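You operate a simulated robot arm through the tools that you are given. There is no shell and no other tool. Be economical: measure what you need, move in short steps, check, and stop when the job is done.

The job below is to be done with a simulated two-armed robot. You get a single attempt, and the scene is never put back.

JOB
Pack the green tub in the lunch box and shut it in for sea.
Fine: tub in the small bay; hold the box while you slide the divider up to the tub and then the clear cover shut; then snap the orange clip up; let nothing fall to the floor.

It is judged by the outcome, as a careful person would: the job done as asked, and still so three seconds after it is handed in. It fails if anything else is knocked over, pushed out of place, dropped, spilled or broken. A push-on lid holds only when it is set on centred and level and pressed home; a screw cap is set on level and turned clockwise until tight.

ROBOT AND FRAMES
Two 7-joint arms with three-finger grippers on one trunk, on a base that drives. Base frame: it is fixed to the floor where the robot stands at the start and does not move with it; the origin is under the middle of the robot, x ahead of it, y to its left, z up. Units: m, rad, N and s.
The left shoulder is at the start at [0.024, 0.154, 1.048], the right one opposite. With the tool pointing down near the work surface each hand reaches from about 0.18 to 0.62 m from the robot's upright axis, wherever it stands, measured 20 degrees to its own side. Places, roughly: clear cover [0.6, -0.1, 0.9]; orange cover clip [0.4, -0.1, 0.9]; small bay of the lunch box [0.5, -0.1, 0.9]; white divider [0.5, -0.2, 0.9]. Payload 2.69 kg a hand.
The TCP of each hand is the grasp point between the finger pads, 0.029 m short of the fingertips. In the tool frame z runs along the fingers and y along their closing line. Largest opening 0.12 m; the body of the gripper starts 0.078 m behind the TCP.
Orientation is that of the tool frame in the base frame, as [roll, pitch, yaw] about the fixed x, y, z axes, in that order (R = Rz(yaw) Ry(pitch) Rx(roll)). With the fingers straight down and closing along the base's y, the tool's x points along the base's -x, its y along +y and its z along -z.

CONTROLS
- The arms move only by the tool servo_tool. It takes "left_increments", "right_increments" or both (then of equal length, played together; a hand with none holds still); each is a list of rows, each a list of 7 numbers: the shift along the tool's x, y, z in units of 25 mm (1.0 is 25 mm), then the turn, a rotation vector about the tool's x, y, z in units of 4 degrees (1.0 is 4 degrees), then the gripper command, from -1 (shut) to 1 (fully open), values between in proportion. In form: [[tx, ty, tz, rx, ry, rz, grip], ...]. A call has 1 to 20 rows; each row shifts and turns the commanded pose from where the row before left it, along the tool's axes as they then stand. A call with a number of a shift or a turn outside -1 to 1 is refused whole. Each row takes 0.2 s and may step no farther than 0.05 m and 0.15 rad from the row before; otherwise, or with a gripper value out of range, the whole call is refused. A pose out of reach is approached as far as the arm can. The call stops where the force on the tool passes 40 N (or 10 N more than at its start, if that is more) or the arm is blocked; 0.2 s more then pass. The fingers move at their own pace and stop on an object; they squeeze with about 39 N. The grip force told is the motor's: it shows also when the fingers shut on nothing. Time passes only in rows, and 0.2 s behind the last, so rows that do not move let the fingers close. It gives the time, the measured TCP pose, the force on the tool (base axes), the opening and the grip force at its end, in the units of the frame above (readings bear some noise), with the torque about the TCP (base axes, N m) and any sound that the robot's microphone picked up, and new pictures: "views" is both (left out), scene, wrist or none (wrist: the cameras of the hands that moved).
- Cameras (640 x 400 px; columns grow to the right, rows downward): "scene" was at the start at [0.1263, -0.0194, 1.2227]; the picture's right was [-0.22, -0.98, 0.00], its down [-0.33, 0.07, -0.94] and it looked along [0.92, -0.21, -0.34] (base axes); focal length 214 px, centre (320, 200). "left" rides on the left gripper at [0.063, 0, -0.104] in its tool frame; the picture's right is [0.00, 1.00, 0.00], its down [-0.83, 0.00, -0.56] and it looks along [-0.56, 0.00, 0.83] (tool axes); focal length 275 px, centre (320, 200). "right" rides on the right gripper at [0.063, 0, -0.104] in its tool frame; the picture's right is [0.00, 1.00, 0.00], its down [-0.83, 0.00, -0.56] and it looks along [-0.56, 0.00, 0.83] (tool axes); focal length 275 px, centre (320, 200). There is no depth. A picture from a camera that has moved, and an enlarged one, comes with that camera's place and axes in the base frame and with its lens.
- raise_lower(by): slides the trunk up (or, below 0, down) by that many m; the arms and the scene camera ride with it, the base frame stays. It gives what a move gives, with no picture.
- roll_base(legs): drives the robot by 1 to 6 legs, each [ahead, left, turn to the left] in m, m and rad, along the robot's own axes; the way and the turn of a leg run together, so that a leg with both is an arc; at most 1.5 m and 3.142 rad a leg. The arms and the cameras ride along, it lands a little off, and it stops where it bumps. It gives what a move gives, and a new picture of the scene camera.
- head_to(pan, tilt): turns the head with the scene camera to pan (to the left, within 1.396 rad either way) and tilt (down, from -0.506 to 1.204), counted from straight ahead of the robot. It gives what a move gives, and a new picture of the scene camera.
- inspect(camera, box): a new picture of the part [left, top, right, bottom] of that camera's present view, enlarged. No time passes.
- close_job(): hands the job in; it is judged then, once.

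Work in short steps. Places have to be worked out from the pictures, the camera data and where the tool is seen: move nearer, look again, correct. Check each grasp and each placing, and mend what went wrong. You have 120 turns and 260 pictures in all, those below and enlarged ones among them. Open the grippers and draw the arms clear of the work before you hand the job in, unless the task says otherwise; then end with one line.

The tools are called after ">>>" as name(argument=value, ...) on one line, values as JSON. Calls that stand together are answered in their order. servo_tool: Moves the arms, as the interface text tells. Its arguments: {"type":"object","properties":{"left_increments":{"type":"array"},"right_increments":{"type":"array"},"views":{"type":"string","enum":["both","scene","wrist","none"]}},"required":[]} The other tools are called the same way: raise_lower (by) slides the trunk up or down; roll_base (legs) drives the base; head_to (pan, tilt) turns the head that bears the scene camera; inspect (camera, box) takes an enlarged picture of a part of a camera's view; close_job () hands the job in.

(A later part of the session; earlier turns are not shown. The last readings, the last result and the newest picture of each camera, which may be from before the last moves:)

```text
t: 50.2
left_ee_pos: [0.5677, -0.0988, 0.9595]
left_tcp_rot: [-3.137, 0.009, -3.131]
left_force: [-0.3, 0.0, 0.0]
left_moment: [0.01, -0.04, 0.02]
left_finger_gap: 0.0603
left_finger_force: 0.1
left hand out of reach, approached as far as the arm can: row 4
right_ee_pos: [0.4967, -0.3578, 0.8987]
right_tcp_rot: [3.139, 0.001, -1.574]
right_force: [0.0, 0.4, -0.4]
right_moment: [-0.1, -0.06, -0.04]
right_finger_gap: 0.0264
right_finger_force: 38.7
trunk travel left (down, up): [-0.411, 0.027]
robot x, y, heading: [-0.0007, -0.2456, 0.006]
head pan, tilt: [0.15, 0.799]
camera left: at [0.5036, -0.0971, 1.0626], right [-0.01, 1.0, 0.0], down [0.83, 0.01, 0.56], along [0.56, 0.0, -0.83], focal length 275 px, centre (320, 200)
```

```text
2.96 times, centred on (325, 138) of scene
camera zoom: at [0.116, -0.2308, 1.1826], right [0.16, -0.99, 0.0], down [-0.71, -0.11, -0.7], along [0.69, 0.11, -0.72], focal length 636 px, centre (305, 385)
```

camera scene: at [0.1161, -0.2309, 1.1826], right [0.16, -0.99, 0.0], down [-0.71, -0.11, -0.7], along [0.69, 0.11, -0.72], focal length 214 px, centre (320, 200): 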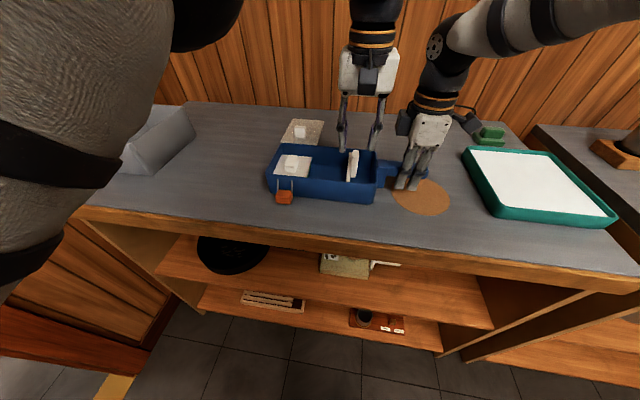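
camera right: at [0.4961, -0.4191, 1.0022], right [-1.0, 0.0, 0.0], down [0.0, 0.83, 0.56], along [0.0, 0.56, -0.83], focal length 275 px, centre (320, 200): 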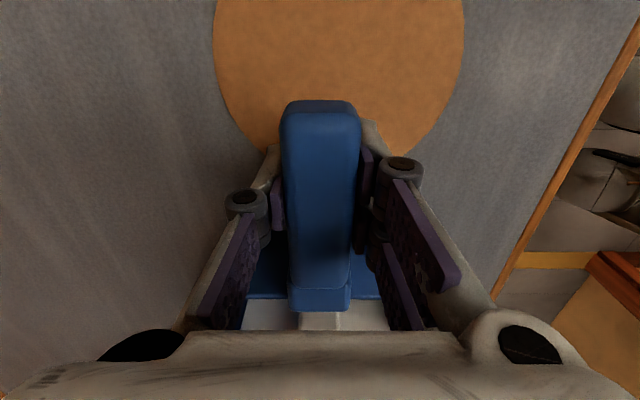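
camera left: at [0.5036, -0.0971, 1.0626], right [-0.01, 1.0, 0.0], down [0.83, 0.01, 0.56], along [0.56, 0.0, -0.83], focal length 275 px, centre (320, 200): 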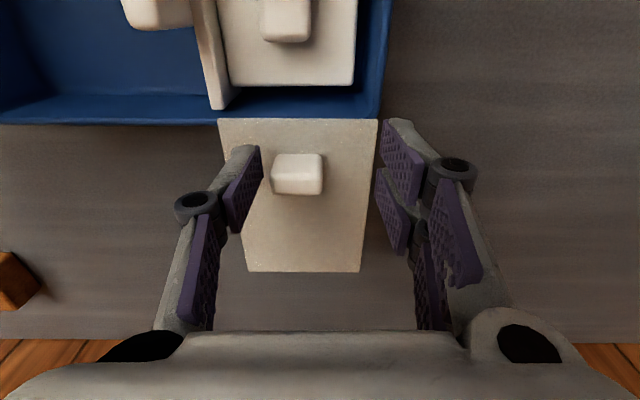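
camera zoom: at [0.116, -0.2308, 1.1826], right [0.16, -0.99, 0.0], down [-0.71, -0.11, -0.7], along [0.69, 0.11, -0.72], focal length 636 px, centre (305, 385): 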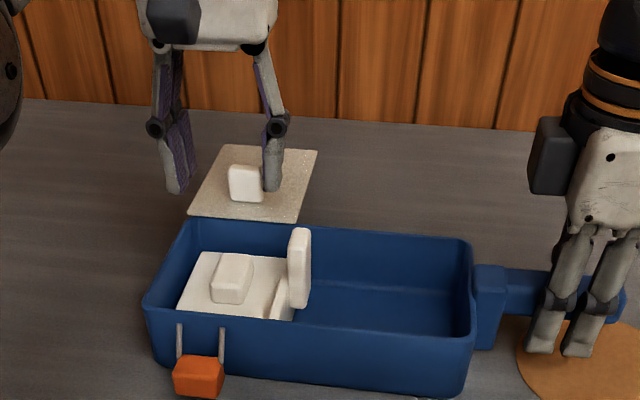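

Out of reach by ~1.5 cm when pointing straight down. Tilting the left hand 20° (fingers forward) brings it back in reach; I'll tilt and align first.

>>> servo_tool(left_increments=[[0, -0.1, 0, 0, -1, 0, 0], [0, -0.1, 0, 0, -1, 0, 0], [0, -0.1, 0, 0, -1, 0, 0], [0, -0.1, 0, 0, -1, 0, 0], [0, -0.04, 0, 0, -1, 0, 0], [-0.27, 0, 0.1, 0, 0, 0, 0], [0, 0, 0, 0, 0, 0, 0]], views="wrist")

```text
t: 51.8
left_ee_pos: [0.6384, -0.1191, 0.9761]
left_tcp_rot: [-3.136, 0.357, -3.128]
left_force: [0.1, -0.1, 0.0]
left_moment: [-0.01, 0.04, -0.02]
left_finger_gap: 0.0602
left_finger_force: 0.0
left hand out of reach, approached as far as the arm can: row 1, 2, 3, 4, 5, 6
right_ee_pos: [0.4968, -0.3579, 0.8996]
right_tcp_rot: [3.141, -0.003, -1.571]
right_force: [-0.7, 1.5, 0.5]
right_moment: [0.1, -0.03, 0.03]
right_finger_gap: 0.0266
right_finger_force: 39.2
trunk travel left (down, up): [-0.411, 0.027]
robot x, y, heading: [0.0022, -0.243, 0.004]
head pan, tilt: [0.15, 0.799]
camera left: at [0.5419, -0.119, 1.0515], right [-0.01, 1.0, 0.0], down [0.58, 0.01, 0.81], along [0.81, 0.0, -0.58], focal length 275 px, centre (320, 200)
```

left: 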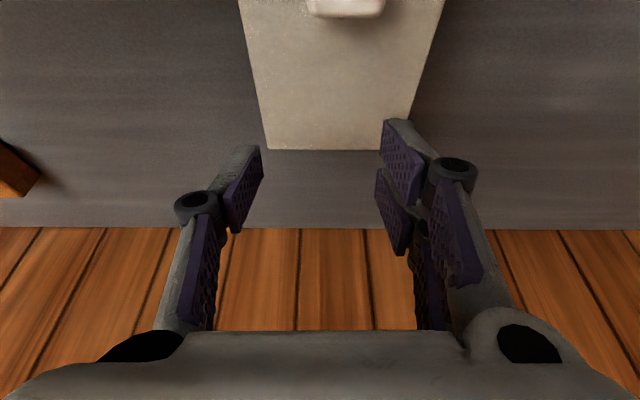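

The tilt overshot forward in x; now in a reachable posture, bring it back over the knob, still above it.

>>> servo_tool(left_increments=[[0.64, 0.095, -0.09, 0, 0, 0, 0], [0.64, 0.095, -0.09, 0, 0, 0, 0], [0.64, 0.095, -0.09, 0, 0, 0, 0], [0.64, 0.095, -0.09, 0, 0, 0, 0], [0, 0, 0, 0, 0, 0, 0]], views="wrist")

>>> inspect(camera="scene", box=[255, 70, 395, 205])

```text
t: 53.0
left_ee_pos: [0.6375, -0.1186, 0.9748]
left_tcp_rot: [-3.137, 0.358, -3.13]
left_force: [-0.2, 0.1, 0.8]
left_moment: [0.0, -0.01, 0.02]
left_finger_gap: 0.0599
left_finger_force: 0.1
left hand out of reach, approached as far as the arm can: row 1, 2, 3, 4
right_ee_pos: [0.4964, -0.3581, 0.898]
right_tcp_rot: [3.141, -0.001, -1.571]
right_force: [-0.9, 2.5, -0.6]
right_moment: [0.01, -0.02, 0.02]
right_finger_gap: 0.0262
right_finger_force: 39.0
trunk travel left (down, up): [-0.411, 0.027]
robot x, y, heading: [0.0004, -0.2448, 0.009]
head pan, tilt: [0.15, 0.799]
camera left: at [0.5418, -0.1189, 1.0515], right [-0.01, 1.0, 0.0], down [0.58, 0.01, 0.81], along [0.81, 0.0, -0.58], focal length 275 px, centre (320, 200)
```

left: 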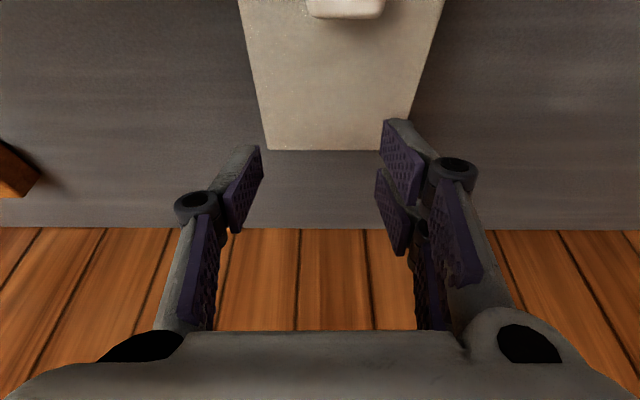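

```text
2.96 times, centred on (325, 138) of scene
camera zoom: at [0.116, -0.2308, 1.1826], right [0.16, -0.99, 0.0], down [-0.71, -0.11, -0.7], along [0.69, 0.11, -0.72], focal length 636 px, centre (305, 385)
```

zoom: 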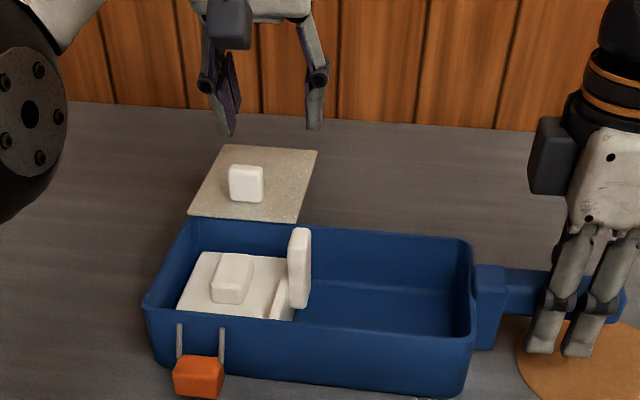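

The arm seems stuck at a solver/joint limit. Undo the tilt step by step and see if it follows again.

>>> servo_tool(left_increments=[[0, 0, -0.2, 0, 1, 0, 0], [0, 0, -0.2, 0, 1, 0, 0], [0, 0, -0.2, 0, 1, 0, 0], [0, 0, 0, 0, 1, 0, 0], [0, 0, 0, 0, 1, 0, 0], [0, 0, 0, 0, 0, 0, 0]], views="none")

```text
t: 54.4
left_ee_pos: [0.562, -0.095, 0.9797]
left_tcp_rot: [-3.137, 0.009, -3.132]
left_force: [-0.8, -0.5, 0.3]
left_moment: [0.03, -0.01, 0.0]
left_finger_gap: 0.0601
left_finger_force: 0.1
left hand out of reach, approached as far as the arm can: row 1, 2, 3, 4, 5
right_ee_pos: [0.4961, -0.3573, 0.8981]
right_tcp_rot: [-3.141, -0.001, -1.572]
right_force: [-0.5, 0.3, 0.1]
right_moment: [-0.04, 0.0, 0.02]
right_finger_gap: 0.0262
right_finger_force: 38.9
trunk travel left (down, up): [-0.411, 0.027]
robot x, y, heading: [0.0015, -0.2454, 0.006]
head pan, tilt: [0.15, 0.799]
```

Try retracting straight back and up to get off the arm's straight-elbow singularity.

>>> servo_tool(left_increments=[[0.5, 0, -0.3, 0, 0, 0, 0], [0.5, 0, -0.3, 0, 0, 0, 0], [0.5, 0, -0.3, 0, 0, 0, 0], [0.5, 0, 0, 0, 0, 0, 0], [0, 0, 0, 0, 0, 0, 0]], views="none")

```text
t: 55.6
left_ee_pos: [0.5493, -0.1015, 1.0142]
left_tcp_rot: [-3.137, 0.006, -3.132]
left_force: [0.4, 0.3, 0.2]
left_moment: [0.03, 0.04, 0.01]
left_finger_gap: 0.0602
left_finger_force: 0.0
left hand out of reach, approached as far as the arm can: row 1, 2, 3, 4
right_ee_pos: [0.4966, -0.3573, 0.8994]
right_tcp_rot: [-3.14, 0.001, -1.572]
right_force: [-0.6, -0.4, -0.1]
right_moment: [-0.07, 0.0, 0.06]
right_finger_gap: 0.0265
right_finger_force: 38.6
trunk travel left (down, up): [-0.411, 0.027]
robot x, y, heading: [0.0027, -0.2459, 0.008]
head pan, tilt: [0.15, 0.799]
```

Continue retracting.

>>> servo_tool(left_increments=[[0.8, 0, 0, 0, 0, 0, 0], [0.8, 0, 0, 0, 0, 0, 0], [0.8, 0, 0, 0, 0, 0, 0], [0, 0, 0, 0, 0, 0, 0]], views="none")

```text
t: 56.6
left_ee_pos: [0.5447, -0.1052, 1.0245]
left_tcp_rot: [-3.135, 0.008, -3.132]
left_force: [-1.2, -0.3, -0.5]
left_moment: [0.0, 0.0, 0.01]
left_finger_gap: 0.0601
left_finger_force: 0.1
left hand out of reach, approached as far as the arm can: row 1, 2, 3
right_ee_pos: [0.4955, -0.3585, 0.8983]
right_tcp_rot: [-3.141, 0.001, -1.571]
right_force: [-0.9, -0.5, -0.6]
right_moment: [-0.01, -0.02, 0.05]
right_finger_gap: 0.0266
right_finger_force: 38.6
trunk travel left (down, up): [-0.411, 0.027]
robot x, y, heading: [0.0033, -0.2426, 0.005]
head pan, tilt: [0.15, 0.799]
```

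Barely follows in −x but rises; raise it more to unlock.

>>> servo_tool(left_increments=[[0, 0, -0.8, 0, 0, 0, 0], [0, 0, -0.8, 0, 0, 0, 0], [0, 0, -0.8, 0, 0, 0, 0], [0.4, 0.4, 0, 0, 0, 0, 0], [0.4, 0.4, 0, 0, 0, 0, 0], [0, 0, 0, 0, 0, 0, 0]], views="scene")

```text
t: 58.0
left_ee_pos: [0.5019, -0.079, 1.0787]
left_tcp_rot: [-3.135, 0.009, -3.134]
left_force: [0.5, 0.1, 0.2]
left_moment: [0.01, -0.01, 0.04]
left_finger_gap: 0.0601
left_finger_force: 0.0
left hand out of reach, approached as far as the arm can: row 1, 2, 3
right_ee_pos: [0.496, -0.3567, 0.8983]
right_tcp_rot: [3.141, 0.0, -1.571]
right_force: [-0.4, -1.5, -0.1]
right_moment: [0.04, 0.02, 0.1]
right_finger_gap: 0.0266
right_finger_force: 39.4
trunk travel left (down, up): [-0.411, 0.027]
robot x, y, heading: [-0.0016, -0.2391, 0.006]
head pan, tilt: [0.15, 0.799]
camera scene: at [0.1159, -0.231, 1.1826], right [0.16, -0.99, 0.0], down [-0.71, -0.11, -0.7], along [0.69, 0.11, -0.72], focal length 214 px, centre (320, 200)
```

scene: 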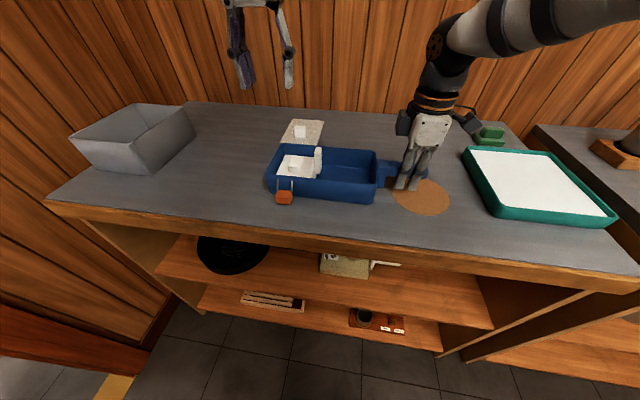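

Unlocked. The cover needs a bit more reach, so I'll release the handle, lift the right hand, and drive ahead 6 cm.

>>> servo_tool(right_increments=[[0, 0, 0, 0, 0, 0, 0.2], [0, 0, 0, 0, 0, 0, 0.2], [0, 0, -0.8, 0, 0, 0, 0.2], [0, 0, -0.8, 0, 0, 0, 0.2], [0, 0, -0.8, 0, 0, 0, 0.2], [0.4, 0, -0.8, 0, 0, 0, 0.2], [0.4, 0, -0.8, 0, 0, 0, 0.2], [0, 0, 0, 0, 0, 0, 0.2]], left_increments=[[0, 0, 0, 0, 0, 0, 0], [0, 0, 0, 0, 0, 0, 0], [0.4, 0, 0, 0, 0, 0, 0], [0.4, 0, 0, 0, 0, 0, 0], [0.4, 0, 0, 0, 0, 0, 0], [0.4, 0, 0, 0, 0, 0, 0], [0, 0, 0, 0, 0, 0, 0], [0, 0, 0, 0, 0, 0, 0]], views="none")

>>> roll_base(legs=[[0.06, 0, 0]])

```text
t: 59.8
left_ee_pos: [0.463, -0.0805, 1.0777]
left_tcp_rot: [-3.136, 0.009, -3.132]
left_force: [-0.4, 0.3, -0.7]
left_moment: [0.03, -0.01, 0.01]
left_finger_gap: 0.06
left_finger_force: 0.1
right_ee_pos: [0.4959, -0.3768, 0.9993]
right_tcp_rot: [-3.14, 0.001, -1.57]
right_force: [-0.9, 0.1, -0.3]
right_moment: [-0.05, -0.01, 0.02]
right_finger_gap: 0.0721
right_finger_force: 0.1
trunk travel left (down, up): [-0.411, 0.027]
robot x, y, heading: [0.0001, -0.2446, 0.005]
head pan, tilt: [0.15, 0.799]
```

```text
t: 60.7
left_ee_pos: [0.5225, -0.0805, 1.0785]
left_tcp_rot: [-3.136, 0.009, -3.133]
left_force: [-0.5, -0.4, 0.2]
left_moment: [0.0, 0.04, -0.01]
left_finger_gap: 0.0599
left_finger_force: 0.0
right_ee_pos: [0.5564, -0.3776, 0.9977]
right_tcp_rot: [3.141, 0.001, -1.574]
right_force: [-0.1, 0.4, -0.1]
right_moment: [0.03, 0.01, 0.02]
right_finger_gap: 0.0721
right_finger_force: 0.1
trunk travel left (down, up): [-0.411, 0.027]
robot x, y, heading: [0.0615, -0.2469, 0.009]
head pan, tilt: [0.15, 0.799]
camera scene: at [0.176, -0.2305, 1.1825], right [0.16, -0.99, 0.0], down [-0.71, -0.11, -0.7], along [0.69, 0.11, -0.72], focal length 214 px, centre (320, 200)
```

scene: 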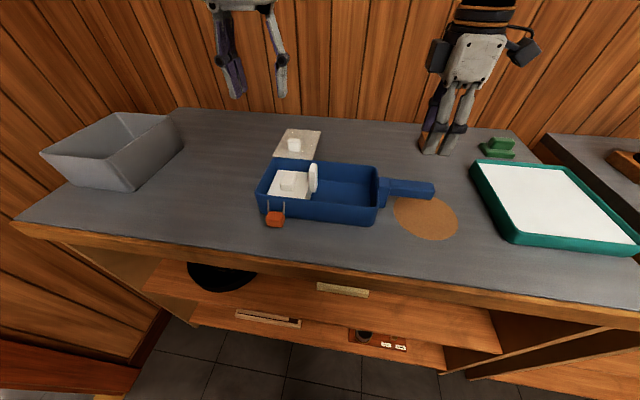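

Regrip: bring the right hand back over the handle first, looking down.

>>> servo_tool(right_increments=[[-0.2, 0.6, 0, 0, 0, 0, 0.2], [-0.2, 0.6, 0, 0, 0, 0, 0.2], [-0.2, 0.6, 0, 0, 0, 0, 0.2], [-0.2, 0.6, 0.5, 0, 0, 0, 0.2], [0, 0, 0.7, 0, 0, 0, 0.2], [0, 0, 0.8, 0, 0, 0, 0.2], [0, 0, 0, 0, 0, 0, 0.2]], views="wrist")

```text
t: 62.3
left_ee_pos: [0.5208, -0.0788, 1.0771]
left_tcp_rot: [-3.136, 0.008, -3.131]
left_force: [0.7, 0.5, -0.4]
left_moment: [0.01, -0.01, 0.01]
left_finger_gap: 0.06
left_finger_force: 0.1
right_ee_pos: [0.4953, -0.3556, 0.9497]
right_tcp_rot: [3.141, 0.0, -1.572]
right_force: [-0.5, -0.2, 0.2]
right_moment: [-0.02, 0.03, 0.0]
right_finger_gap: 0.0722
right_finger_force: 0.1
trunk travel left (down, up): [-0.411, 0.027]
robot x, y, heading: [0.0645, -0.2429, 0.007]
head pan, tilt: [0.15, 0.799]
camera right: at [0.496, -0.418, 1.0538], right [-1.0, 0.0, 0.0], down [0.0, 0.83, 0.56], along [0.0, 0.56, -0.83], focal length 275 px, centre (320, 200)
```

right: 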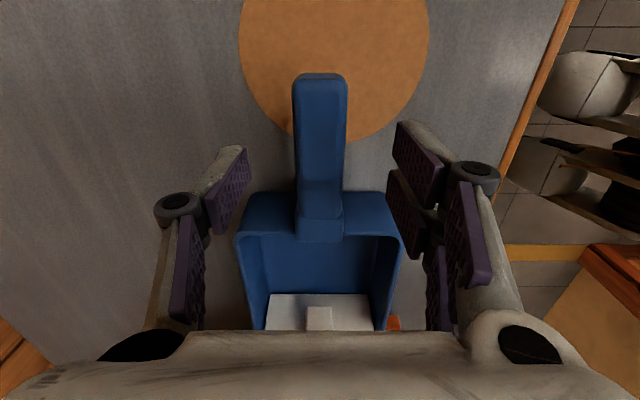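

Handle centred again. Descend and close; meanwhile bring the left hand above the cover knob.

>>> servo_tool(right_increments=[[0, 0, 0.7, 0, 0, 0, 0.2], [0, 0, 0.7, 0, 0, 0, 0.2], [0, 0, 0.6, 0, 0, 0, 0.2], [0, 0, 0, 0, 0, 0, -0.3], [0, 0, 0, 0, 0, 0, -0.7], [0, 0, 0, 0, 0, 0, -1], [0, 0, 0, 0, 0, 0, -1]], left_increments=[[-0.4, -0.2, 0.6, 0, 0, 0, 0], [-0.4, -0.2, 0.8, 0, 0, 0, 0], [-0.4, -0.2, 0.8, 0, 0, 0, 0], [-0.4, -0.2, 0.8, 0, 0, 0, 0], [-0.4, -0.2, 0.8, 0, 0, 0, 0], [-0.45, -0.2, 0.6, 0, 0, 0, 0], [0, 0, 0, 0, 0, 0, 0]], views="wrist")

```text
t: 63.9
left_ee_pos: [0.5858, -0.1093, 0.9686]
left_tcp_rot: [-3.137, 0.008, -3.134]
left_force: [0.0, 0.0, 0.0]
left_moment: [-0.01, 0.03, 0.01]
left_finger_gap: 0.0597
left_finger_force: 0.1
right_ee_pos: [0.4957, -0.3571, 0.8989]
right_tcp_rot: [-3.141, -0.002, -1.573]
right_force: [-0.1, -0.2, 1.2]
right_moment: [0.01, -0.03, 0.05]
right_finger_gap: 0.0265
right_finger_force: 38.6
trunk travel left (down, up): [-0.411, 0.027]
robot x, y, heading: [0.0555, -0.2479, 0.009]
head pan, tilt: [0.15, 0.799]
camera right: at [0.4961, -0.419, 1.002], right [-1.0, 0.0, 0.0], down [0.0, 0.83, 0.56], along [0.0, 0.56, -0.83], focal length 275 px, centre (320, 200)
camera left: at [0.5213, -0.1096, 1.0728], right [0.0, 1.0, 0.0], down [0.83, 0.01, 0.56], along [0.56, 0.0, -0.83], focal length 275 px, centre (320, 200)
```

right: 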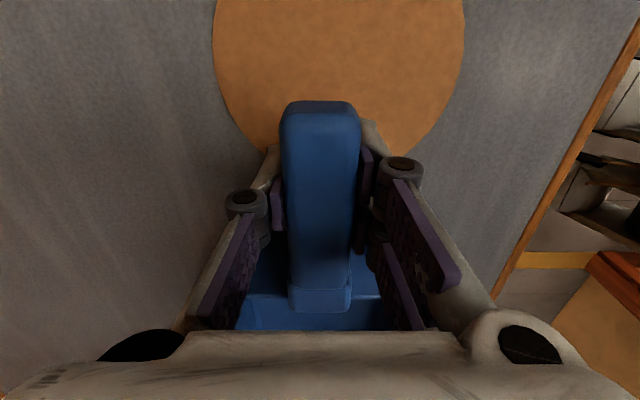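
left: 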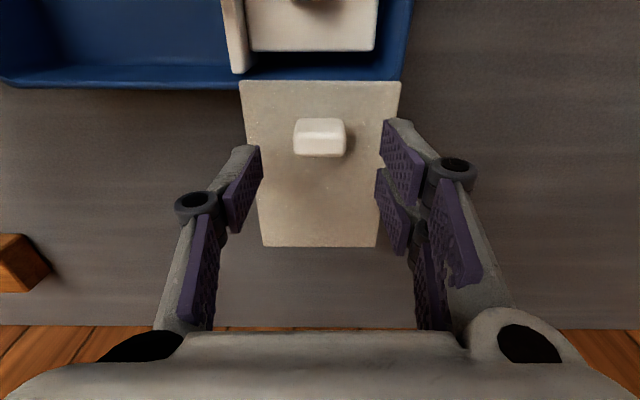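

Knob centred. Descend ~28 mm and close on it.

>>> servo_tool(left_increments=[[0.15, 0, 0.4, 0, 0, 0, 0], [0, 0, 0.4, 0, 0, 0, 0], [0, 0, 0.3, 0, 0, 0, 0], [0, 0, 0, 0, 0, 0, -0.4], [0, 0, 0, 0, 0, 0, -1], [0, 0, 0, 0, 0, 0, -1]], views="wrist")

>>> inspect(camera="scene", box=[235, 90, 395, 235])

```text
t: 65.3
left_ee_pos: [0.5808, -0.1111, 0.9411]
left_tcp_rot: [-3.136, 0.01, -3.133]
left_force: [-0.4, -3.2, 12.2]
left_moment: [-0.12, 0.19, -0.41]
left_finger_gap: 0.0268
left_finger_force: 39.1
right_ee_pos: [0.4953, -0.3578, 0.8997]
right_tcp_rot: [-3.14, 0.0, -1.572]
right_force: [1.6, 3.0, -2.0]
right_moment: [-0.76, 0.07, 0.07]
right_finger_gap: 0.0264
right_finger_force: 38.7
trunk travel left (down, up): [-0.411, 0.027]
robot x, y, heading: [0.0601, -0.2475, 0.008]
head pan, tilt: [0.15, 0.799]
camera left: at [0.5167, -0.1097, 1.0458], right [0.0, 1.0, -0.01], down [0.83, 0.01, 0.56], along [0.56, 0.0, -0.83], focal length 275 px, centre (320, 200)
```

left: 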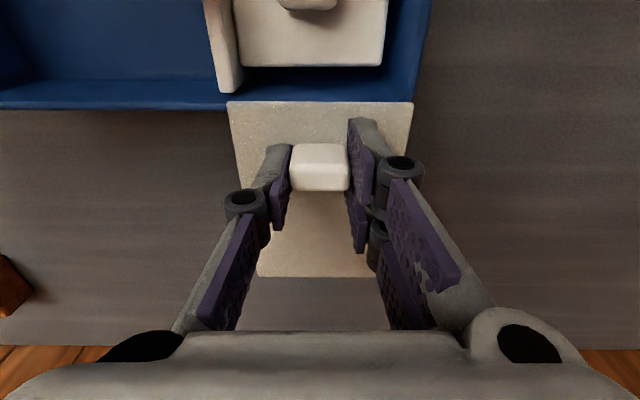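

```text
2.76 times, centred on (315, 162) of scene
camera zoom: at [0.1748, -0.2307, 1.1827], right [0.16, -0.99, 0.0], down [-0.71, -0.11, -0.7], along [0.69, 0.11, -0.72], focal length 592 px, centre (334, 303)
```

zoom: 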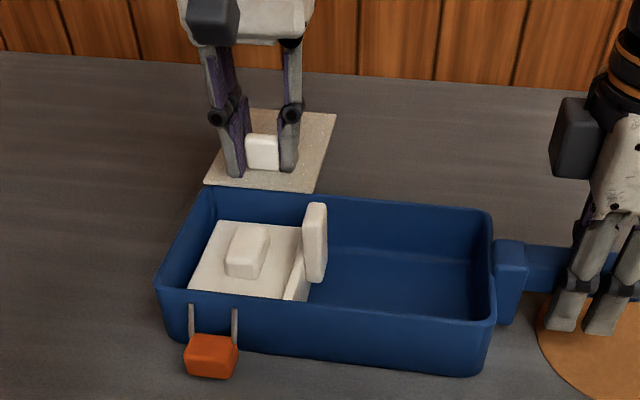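

Gripped. Ease the down-pressure and pull the cover toward me by 4 cm, watching force.

>>> servo_tool(left_increments=[[0, 0, -0.05, 0, 0, 0, -1], [0.3, 0, 0, 0, 0, 0, -1], [0.4, 0, 0, 0, 0, 0, -1], [0.4, 0, 0, 0, 0, 0, -1], [0.4, 0, 0, 0, 0, 0, -1], [0, 0, 0, 0, 0, 0, -1]], views="wrist")

>>> inspect(camera="scene", box=[235, 90, 395, 235])

```text
t: 66.7
left_ee_pos: [0.5424, -0.1098, 0.9415]
left_tcp_rot: [-3.137, 0.01, -3.134]
left_force: [0.0, -1.2, 13.0]
left_moment: [0.01, -0.26, -0.43]
left_finger_gap: 0.027
left_finger_force: 38.7
right_ee_pos: [0.4962, -0.3573, 0.8981]
right_tcp_rot: [-3.14, 0.0, -1.571]
right_force: [2.6, 2.3, -0.5]
right_moment: [0.01, -0.01, 0.0]
right_finger_gap: 0.0264
right_finger_force: 38.9
trunk travel left (down, up): [-0.411, 0.027]
robot x, y, heading: [0.0619, -0.2439, 0.007]
head pan, tilt: [0.15, 0.799]
camera left: at [0.4787, -0.1098, 1.0458], right [0.0, 1.0, 0.0], down [0.83, 0.01, 0.56], along [0.56, 0.0, -0.83], focal length 275 px, centre (320, 200)
```

left: 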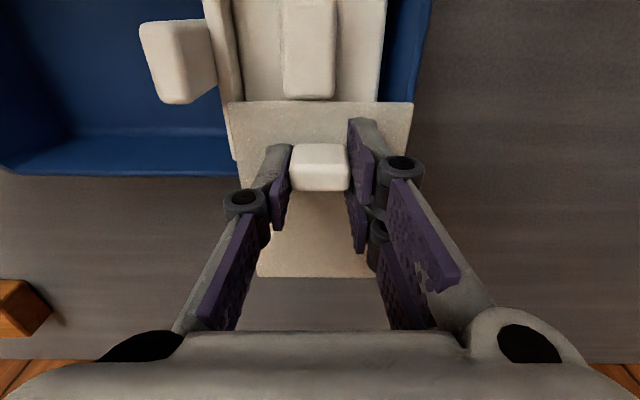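

```text
2.76 times, centred on (315, 162) of scene
camera zoom: at [0.1746, -0.2307, 1.1827], right [0.16, -0.99, 0.0], down [-0.71, -0.11, -0.7], along [0.69, 0.11, -0.72], focal length 592 px, centre (334, 303)
```

zoom: 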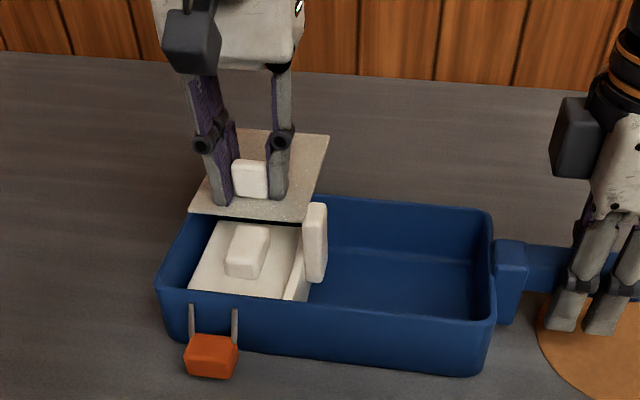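

Sliding freely. Continue another 3.5 cm, watching for contact with the tub's knob or the divider tab.

>>> servo_tool(left_increments=[[0.3, 0, 0, 0, 0, 0, -1], [0.3, 0, 0, 0, 0, 0, -1], [0.3, 0, 0, 0, 0, 0, -1], [0.3, 0, 0, 0, 0, 0, -1], [0.2, 0, 0, 0, 0, 0, -1], [0, 0, 0, 0, 0, 0, -1]], views="wrist")

>>> inspect(camera="scene", box=[235, 90, 395, 235])

```text
t: 68.1
left_ee_pos: [0.5085, -0.1106, 0.9422]
left_tcp_rot: [-3.136, 0.009, -3.128]
left_force: [0.2, 2.3, 19.8]
left_moment: [0.12, 0.08, -0.45]
left_finger_gap: 0.0268
left_finger_force: 38.8
right_ee_pos: [0.496, -0.3574, 0.9002]
right_tcp_rot: [-3.141, 0.001, -1.573]
right_force: [2.5, 0.9, -1.1]
right_moment: [0.21, -0.02, -0.06]
right_finger_gap: 0.0266
right_finger_force: 39.1
trunk travel left (down, up): [-0.411, 0.027]
robot x, y, heading: [0.0622, -0.2452, 0.007]
head pan, tilt: [0.15, 0.799]
camera left: at [0.4436, -0.1099, 1.0457], right [-0.01, 1.0, 0.0], down [0.83, 0.01, 0.56], along [0.56, 0.0, -0.83], focal length 275 px, centre (320, 200)
```

left: 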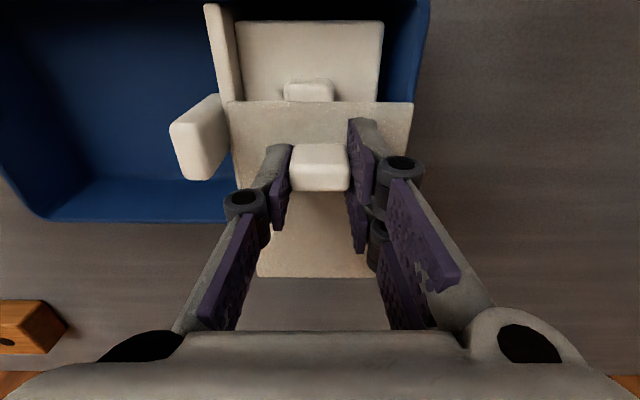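

```text
2.76 times, centred on (315, 162) of scene
camera zoom: at [0.1744, -0.2306, 1.1827], right [0.16, -0.99, 0.0], down [-0.71, -0.11, -0.7], along [0.69, 0.11, -0.72], focal length 592 px, centre (334, 303)
```

zoom: 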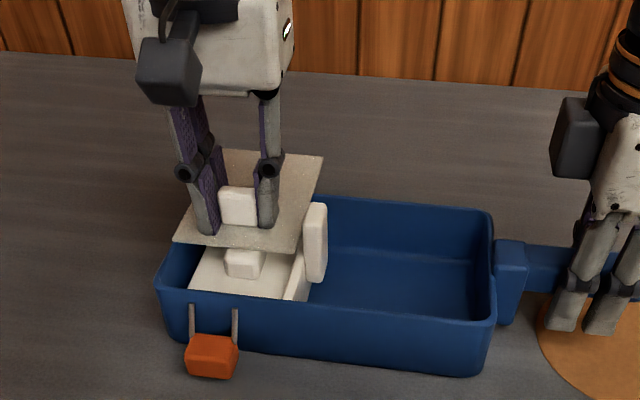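

Cover passes over the tub's knob without contact. Ease pressure slightly and continue ~4 cm.

>>> servo_tool(left_increments=[[0, 0, -0.05, 0, 0, 0, -1], [0.3, 0, 0, 0, 0, 0, -1], [0.3, 0, 0, 0, 0, 0, -1], [0.3, 0, 0, 0, 0, 0, -1], [0.3, 0, 0, 0, 0, 0, -1], [0.2, 0, 0, 0, 0, 0, -1], [0, 0, 0, 0, 0, 0, -1]], views="wrist")

>>> inspect(camera="scene", box=[235, 90, 395, 235])

```text
t: 69.7
left_ee_pos: [0.4733, -0.1107, 0.9418]
left_tcp_rot: [-3.137, 0.008, -3.134]
left_force: [-0.3, 7.2, 7.3]
left_moment: [0.33, 0.22, -0.44]
left_finger_gap: 0.0269
left_finger_force: 38.9
right_ee_pos: [0.4958, -0.3568, 0.8985]
right_tcp_rot: [-3.141, -0.001, -1.574]
right_force: [1.2, -5.1, -0.4]
right_moment: [0.12, -0.06, 0.08]
right_finger_gap: 0.0266
right_finger_force: 39.3
trunk travel left (down, up): [-0.411, 0.027]
robot x, y, heading: [0.058, -0.2448, 0.008]
head pan, tilt: [0.15, 0.799]
camera left: at [0.4091, -0.1102, 1.0457], right [0.0, 1.0, 0.0], down [0.83, 0.01, 0.56], along [0.56, 0.0, -0.83], focal length 275 px, centre (320, 200)
```

left: 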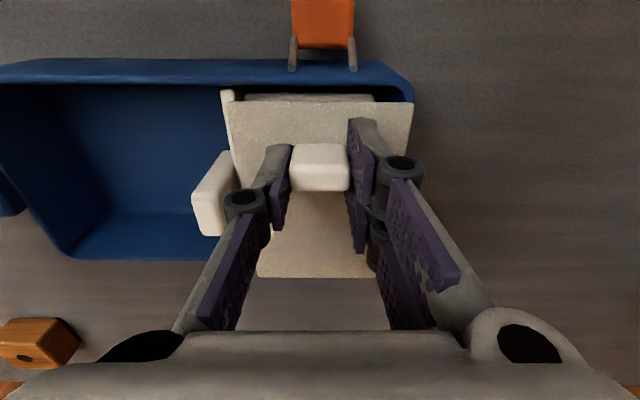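

```text
2.76 times, centred on (315, 162) of scene
camera zoom: at [0.175, -0.2305, 1.1826], right [0.16, -0.99, 0.0], down [-0.71, -0.11, -0.7], along [0.69, 0.11, -0.72], focal length 592 px, centre (334, 303)
```

zoom: 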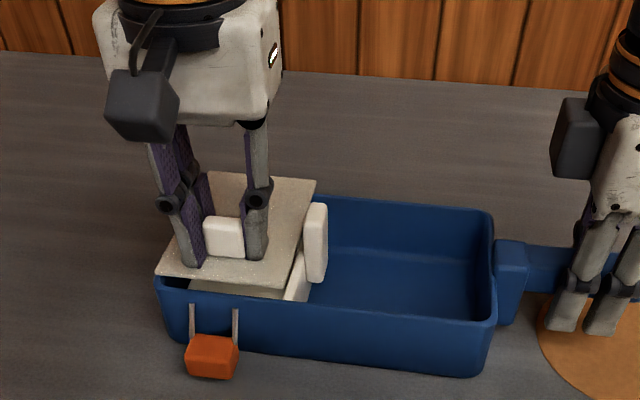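

About 8–10 mm left. Creep with a small +y correction for the side force.

>>> servo_tool(left_increments=[[0.1, 0.03, 0, 0, 0, 0, -1], [0.1, 0.02, 0, 0, 0, 0, -1], [0.1, 0, 0, 0, 0, 0, -1], [0, 0, 0, 0, 0, 0, -1]], views="none")

>>> inspect(camera="left", box=[200, 0, 440, 160])

```text
t: 70.7
left_ee_pos: [0.465, -0.1104, 0.9416]
left_tcp_rot: [-3.135, 0.008, -3.134]
left_force: [0.1, -4.1, -0.5]
left_moment: [0.0, -0.14, -0.37]
left_finger_gap: 0.0272
left_finger_force: 38.3
right_ee_pos: [0.4967, -0.3568, 0.8981]
right_tcp_rot: [3.141, 0.002, -1.572]
right_force: [-1.3, 3.6, 0.8]
right_moment: [-0.27, 0.04, 0.24]
right_finger_gap: 0.0266
right_finger_force: 39.3
trunk travel left (down, up): [-0.411, 0.027]
robot x, y, heading: [0.0593, -0.2429, 0.003]
head pan, tilt: [0.15, 0.799]
```

```text
2.50 times, centred on (320, 80) of left
camera zoom: at [0.4017, -0.1091, 1.046], right [0.0, 1.0, -0.01], down [0.83, 0.01, 0.56], along [0.56, 0.0, -0.83], focal length 688 px, centre (320, 500)
```

zoom: 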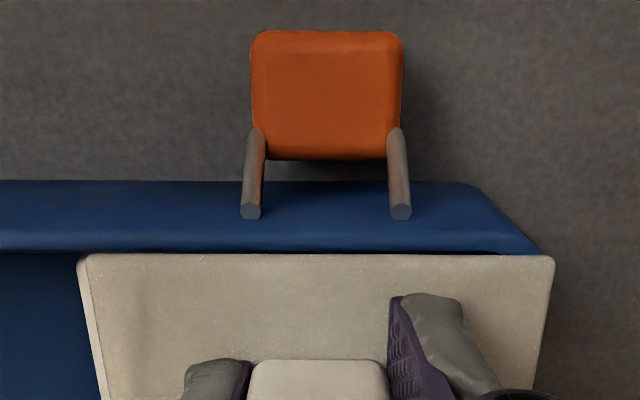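

Close to the front rim. Continue creeping until it stops.

>>> servo_tool(left_increments=[[0.08, 0, 0, 0, 0, 0, -1], [0.08, 0, 0, 0, 0, 0, -1], [0, 0, 0, 0, 0, 0, -1]], views="none")

>>> inspect(camera="left", box=[200, 0, 440, 160])

```text
t: 71.5
left_ee_pos: [0.4626, -0.1092, 0.9421]
left_tcp_rot: [-3.135, 0.009, -3.134]
left_force: [1.3, -8.3, -0.1]
left_moment: [-0.14, 0.12, -0.23]
left_finger_gap: 0.027
left_finger_force: 39.3
right_ee_pos: [0.4964, -0.3561, 0.9]
right_tcp_rot: [3.141, 0.002, -1.572]
right_force: [-1.9, 9.4, 1.5]
right_moment: [-0.04, 0.06, 0.19]
right_finger_gap: 0.0263
right_finger_force: 38.9
trunk travel left (down, up): [-0.411, 0.027]
robot x, y, heading: [0.0626, -0.2437, 0.004]
head pan, tilt: [0.15, 0.799]
```

```text
2.50 times, centred on (320, 80) of left
camera zoom: at [0.3981, -0.1092, 1.0458], right [0.0, 1.0, -0.01], down [0.83, 0.01, 0.56], along [0.56, 0.0, -0.83], focal length 688 px, centre (320, 500)
```

zoom: 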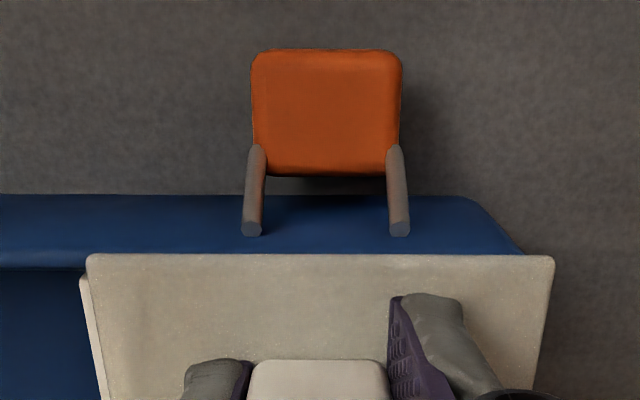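

Still sliding freely; correct y back slightly and keep creeping.

>>> servo_tool(left_increments=[[0.06, -0.03, 0, 0, 0, 0, -1], [0.06, 0, 0, 0, 0, 0, -1], [0, 0, 0, 0, 0, 0, -1]], views="none")

>>> inspect(camera="scene", box=[245, 130, 375, 235])

```text
t: 72.3
left_ee_pos: [0.4585, -0.1101, 0.9424]
left_tcp_rot: [-3.136, 0.01, -3.133]
left_force: [6.2, -6.3, -3.5]
left_moment: [-0.01, -0.16, 0.14]
left_finger_gap: 0.0269
left_finger_force: 39.0
right_ee_pos: [0.4958, -0.3577, 0.8995]
right_tcp_rot: [-3.142, 0.0, -1.57]
right_force: [-6.7, 7.1, 3.3]
right_moment: [0.56, 0.23, 1.05]
right_finger_gap: 0.0267
right_finger_force: 38.9
trunk travel left (down, up): [-0.411, 0.027]
robot x, y, heading: [0.0597, -0.2423, 0.003]
head pan, tilt: [0.15, 0.799]
```

```text
3.81 times, centred on (310, 182) of scene
camera zoom: at [0.1753, -0.2304, 1.1826], right [0.16, -0.99, 0.0], down [-0.71, -0.11, -0.7], along [0.69, 0.11, -0.72], focal length 817 px, centre (358, 267)
```

zoom: 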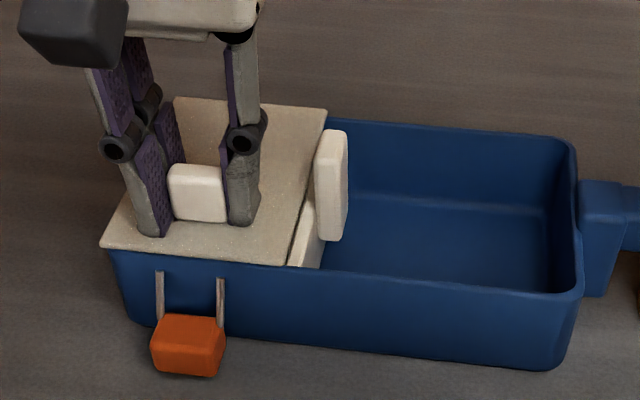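

Resistance in x is rising (6 N): at or near its end. One more small push to be sure.

>>> servo_tool(left_increments=[[0.07, -0.03, 0, 0, 0, 0, -1], [0, 0, 0, 0, 0, 0, -1]], views="none")

>>> inspect(camera="left", box=[200, 0, 440, 160])

```text
t: 72.9
left_ee_pos: [0.4567, -0.1114, 0.9429]
left_tcp_rot: [-3.136, 0.011, -3.134]
left_force: [7.0, -4.6, -0.5]
left_moment: [0.0, -0.16, 0.2]
left_finger_gap: 0.0271
left_finger_force: 39.1
right_ee_pos: [0.4959, -0.3566, 0.8975]
right_tcp_rot: [3.141, -0.001, -1.571]
right_force: [-6.2, 5.9, 2.5]
right_moment: [0.15, 0.17, 1.32]
right_finger_gap: 0.0266
right_finger_force: 39.2
trunk travel left (down, up): [-0.411, 0.027]
robot x, y, heading: [0.0624, -0.2417, 0.007]
head pan, tilt: [0.15, 0.799]
```

```text
2.50 times, centred on (320, 80) of left
camera zoom: at [0.3927, -0.1105, 1.0461], right [0.0, 1.0, 0.0], down [0.83, 0.01, 0.56], along [0.56, 0.0, -0.83], focal length 688 px, centre (320, 500)
```

zoom: 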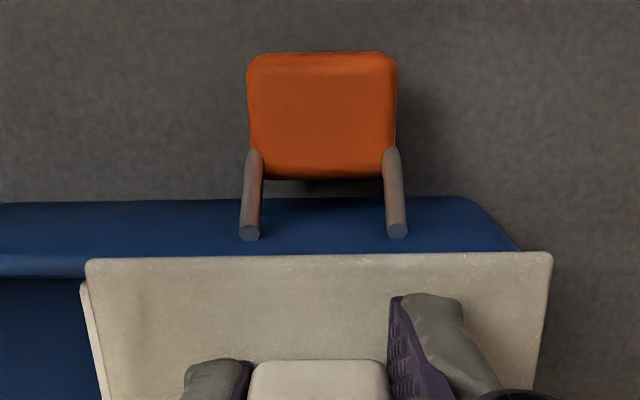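

The cover is at its stop (the box now flexes with it). Release the knob and rise to look.

>>> servo_tool(left_increments=[[-0.05, 0, 0, 0, 0, 0, -1], [0, 0, 0, 0, 0, 0, -0.4], [0, 0, 0, 0, 0, 0, -0.25], [0, 0, -0.6, 0, 0, 0, -0.25], [0, 0, -1, 0, 0, 0, -0.25], [0.6, 0, -1, 0, 0, 0, -0.25], [0.8, 0, -0.6, 0, 0, 0, -0.25], [0.8, 0, -0.2, 0, 0, 0, -0.25], [0, 0, 0, 0, 0, 0, -0.25]], views="wrist")

>>> inspect(camera="scene", box=[245, 130, 375, 235])

>>> inspect(camera="left", box=[200, 20, 440, 200])

```text
t: 74.9
left_ee_pos: [0.4029, -0.1109, 1.0269]
left_tcp_rot: [-3.137, 0.008, -3.132]
left_force: [0.3, 0.3, -0.3]
left_moment: [0.0, 0.0, -0.02]
left_finger_gap: 0.0452
left_finger_force: 0.0
right_ee_pos: [0.4962, -0.3573, 0.8997]
right_tcp_rot: [3.141, 0.001, -1.571]
right_force: [-0.5, 0.2, 0.0]
right_moment: [-0.04, 0.05, 0.25]
right_finger_gap: 0.0263
right_finger_force: 39.1
trunk travel left (down, up): [-0.411, 0.027]
robot x, y, heading: [0.0594, -0.2438, 0.008]
head pan, tilt: [0.15, 0.799]
camera left: at [0.3388, -0.1109, 1.1307], right [-0.01, 1.0, -0.01], down [0.83, 0.01, 0.56], along [0.56, 0.0, -0.83], focal length 275 px, centre (320, 200)
```

left: 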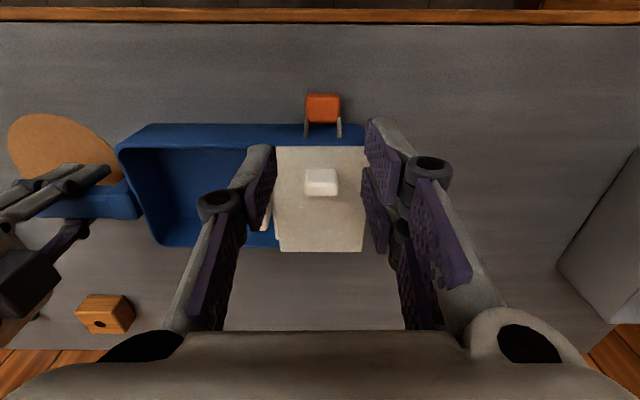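

```text
3.81 times, centred on (310, 182) of scene
camera zoom: at [0.1752, -0.2306, 1.1826], right [0.16, -0.99, 0.0], down [-0.71, -0.11, -0.7], along [0.69, 0.11, -0.72], focal length 817 px, centre (358, 267)
```

zoom: 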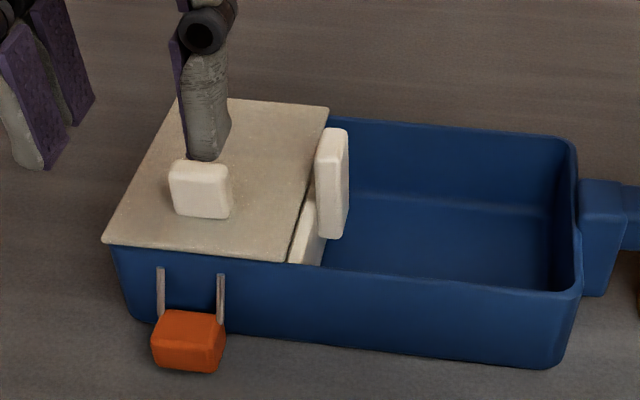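

```text
2.22 times, centred on (320, 110) of left
camera zoom: at [0.3388, -0.1109, 1.1307], right [-0.01, 1.0, -0.01], down [0.83, 0.01, 0.56], along [0.56, 0.0, -0.83], focal length 612 px, centre (320, 400)
```

zoom: 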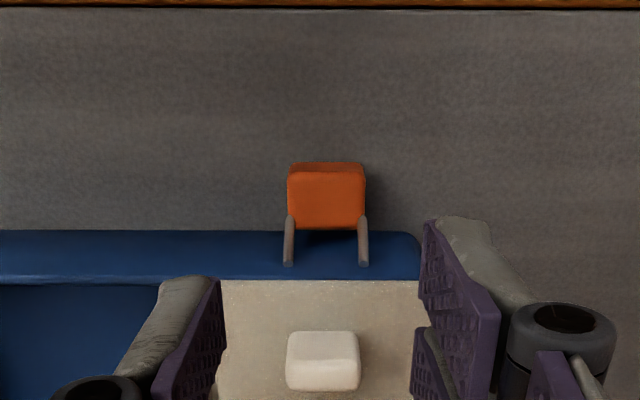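

Cover is shut. Next the clip: an orange block ≈ (0.411, −0.108, 0.868) hanging on rods hinged near the rim. I'll tilt the left hand 40° (fingers pointing forward-down) and look at the clip from the front.

>>> servo_tool(left_increments=[[0.3, 0, 0, 0, -1, 0, 0], [0.3, 0, 0, 0, -1, 0, 0], [0.3, 0, 0, 0, -1, 0, 0], [0.3, 0, 0, 0, -1, 0, 0], [0.3, 0, 0, 0, -1, 0, 0], [0.3, 0, 0, 0, -1, 0, 0], [0.3, 0, 0, 0, -1, 0, 0], [0.3, 0, 0, 0, -1, 0, 0], [0.3, 0, 0, 0, -1, 0, 0], [0.3, 0, 0, 0, -1, 0, 0], [0, 0, 0, 0, 0, 0, 0]], views="wrist")

```text
t: 77.3
left_ee_pos: [0.3592, -0.1296, 1.032]
left_tcp_rot: [-3.135, 0.707, -3.127]
left_force: [-0.5, 0.1, 0.3]
left_moment: [-0.01, -0.01, 0.04]
left_finger_gap: 0.06
left_finger_force: 0.2
left hand out of reach, approached as far as the arm can: row 9, 10
right_ee_pos: [0.4964, -0.3578, 0.8975]
right_tcp_rot: [3.141, -0.001, -1.574]
right_force: [-1.1, -0.4, -0.8]
right_moment: [0.06, -0.03, 0.21]
right_finger_gap: 0.0265
right_finger_force: 38.6
trunk travel left (down, up): [-0.411, 0.027]
robot x, y, heading: [0.0582, -0.244, 0.009]
head pan, tilt: [0.15, 0.799]
camera left: at [0.2435, -0.1302, 1.0709], right [-0.01, 1.0, 0.0], down [0.27, 0.0, 0.96], along [0.96, 0.01, -0.27], focal length 275 px, centre (320, 200)
```

left: 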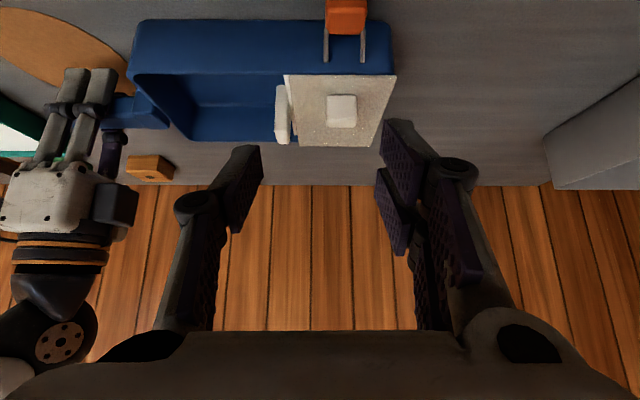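

Near the inner reach limit, but workable. Lower and centre on the clip to view it.

>>> servo_tool(left_increments=[[0.3, 0.22, 0.62, 0, 0, 0, 0], [0.38, 0.22, 0.62, 0, 0, 0, 0], [0.4, 0.22, 0.62, 0, 0, 0, 0], [0.4, 0.22, 0.62, 0, 0, 0, 0], [0, 0, 0, 0, 0, 0, 0]], views="wrist")

>>> inspect(camera="left", box=[220, 0, 420, 150])

```text
t: 78.5
left_ee_pos: [0.3989, -0.1294, 0.9831]
left_tcp_rot: [-3.136, 0.706, -3.126]
left_force: [0.4, 0.2, 0.5]
left_moment: [0.01, 0.02, 0.02]
left_finger_gap: 0.06
left_finger_force: 0.1
left hand out of reach, approached as far as the arm can: row 1, 2, 3, 4
right_ee_pos: [0.4943, -0.3572, 0.8989]
right_tcp_rot: [3.141, -0.001, -1.573]
right_force: [-0.6, -0.5, 1.1]
right_moment: [0.0, -0.03, 0.17]
right_finger_gap: 0.0262
right_finger_force: 39.3
trunk travel left (down, up): [-0.411, 0.027]
robot x, y, heading: [0.0599, -0.2455, 0.004]
head pan, tilt: [0.15, 0.799]
camera left: at [0.284, -0.1296, 1.0223], right [-0.01, 1.0, 0.0], down [0.27, 0.0, 0.96], along [0.96, 0.01, -0.27], focal length 275 px, centre (320, 200)
```

left: 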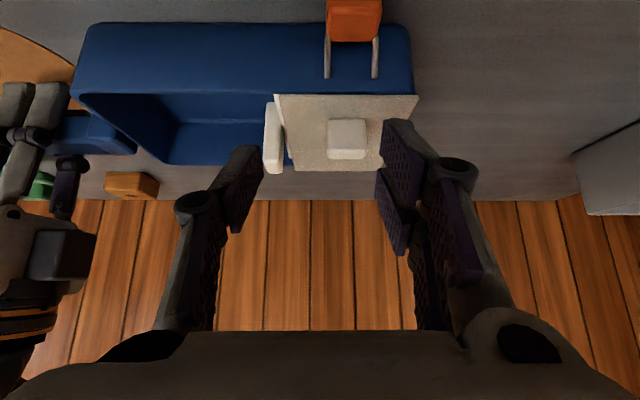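

```text
2.67 times, centred on (320, 75) of left
camera zoom: at [0.284, -0.1296, 1.0223], right [-0.01, 1.0, 0.0], down [0.27, 0.0, 0.96], along [0.96, 0.01, -0.27], focal length 734 px, centre (320, 533)
```

zoom: 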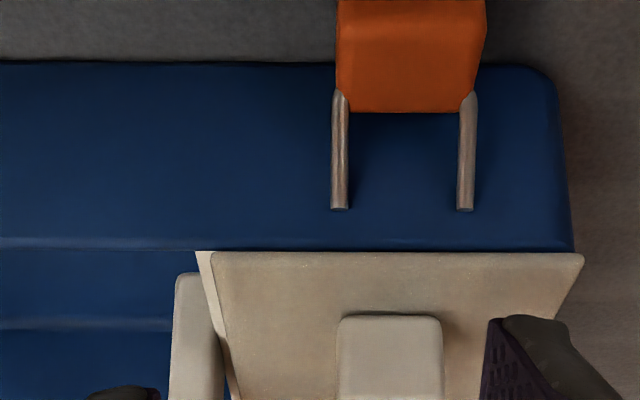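

Block centre ≈ (0.411, −0.109, 0.868), pivot ≈ (0.431, ·, 0.90). I'll reduce tilt to ~20°, which is in reach, and correct position.

>>> servo_tool(left_increments=[[0, 0.15, 0, 0, 1, 0, 0], [0, 0.15, 0, 0, 1, 0, 0], [0, 0.15, 0, 0, 1, 0, 0], [0, 0.15, 0, 0, 1, 0, 0], [0, 0.15, 0, 0, 1, 0, 0], [0, 0, 0, 0, 0, 0, 0]], views="none")

```text
t: 79.9
left_ee_pos: [0.3993, -0.1094, 0.983]
left_tcp_rot: [-3.136, 0.356, -3.131]
left_force: [-0.5, 0.2, 0.5]
left_moment: [0.01, 0.01, 0.01]
left_finger_gap: 0.06
left_finger_force: 0.1
right_ee_pos: [0.497, -0.3573, 0.8986]
right_tcp_rot: [-3.141, 0.0, -1.572]
right_force: [-0.2, -0.7, -0.4]
right_moment: [-0.02, -0.03, 0.15]
right_finger_gap: 0.0264
right_finger_force: 39.1
trunk travel left (down, up): [-0.411, 0.027]
robot x, y, heading: [0.0579, -0.2449, 0.008]
head pan, tilt: [0.15, 0.799]
```

In reach. Lower to ~4 cm above grasp and look.

>>> servo_tool(left_increments=[[0.19, 0, 0.75, 0, 0, 0, 0], [0.19, 0, 0.75, 0, 0, 0, 0], [0.19, 0, 0.75, 0, 0, 0, 0], [0, 0, 0, 0, 0, 0, 0]], views="wrist")

>>> inspect(camera="scene", box=[245, 130, 375, 235])

```text
t: 80.9
left_ee_pos: [0.4043, -0.1087, 0.9225]
left_tcp_rot: [-3.135, 0.355, -3.129]
left_force: [-2.6, 1.2, 6.3]
left_moment: [0.25, -0.13, 0.11]
left_finger_gap: 0.0641
left_finger_force: 1.4
right_ee_pos: [0.4955, -0.3563, 0.8987]
right_tcp_rot: [-3.141, 0.001, -1.571]
right_force: [0.3, -0.1, 1.1]
right_moment: [-0.1, 0.17, 0.01]
right_finger_gap: 0.0265
right_finger_force: 39.0
trunk travel left (down, up): [-0.411, 0.027]
robot x, y, heading: [0.0601, -0.2435, 0.007]
head pan, tilt: [0.15, 0.799]
camera left: at [0.3102, -0.11, 0.9996], right [-0.01, 1.0, 0.0], down [0.59, 0.01, 0.81], along [0.81, 0.0, -0.59], focal length 275 px, centre (320, 200)
```

left: 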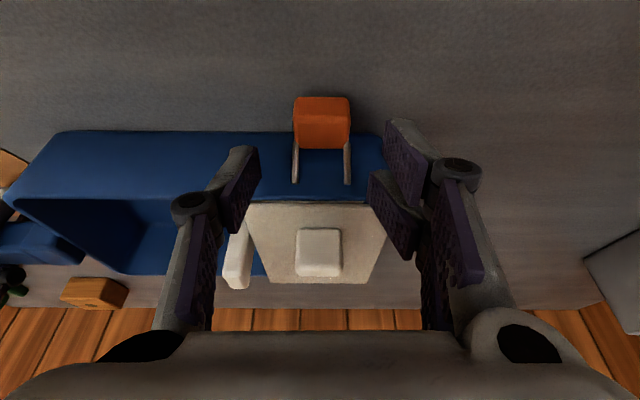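

```text
3.81 times, centred on (310, 182) of scene
camera zoom: at [0.175, -0.2309, 1.1824], right [0.16, -0.99, 0.0], down [-0.71, -0.11, -0.7], along [0.69, 0.11, -0.72], focal length 817 px, centre (358, 267)
```

zoom: 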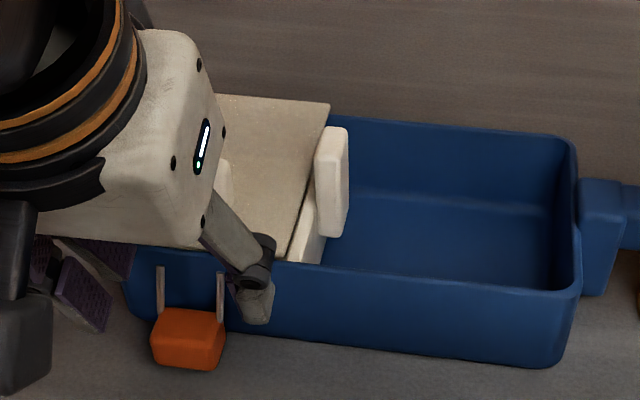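

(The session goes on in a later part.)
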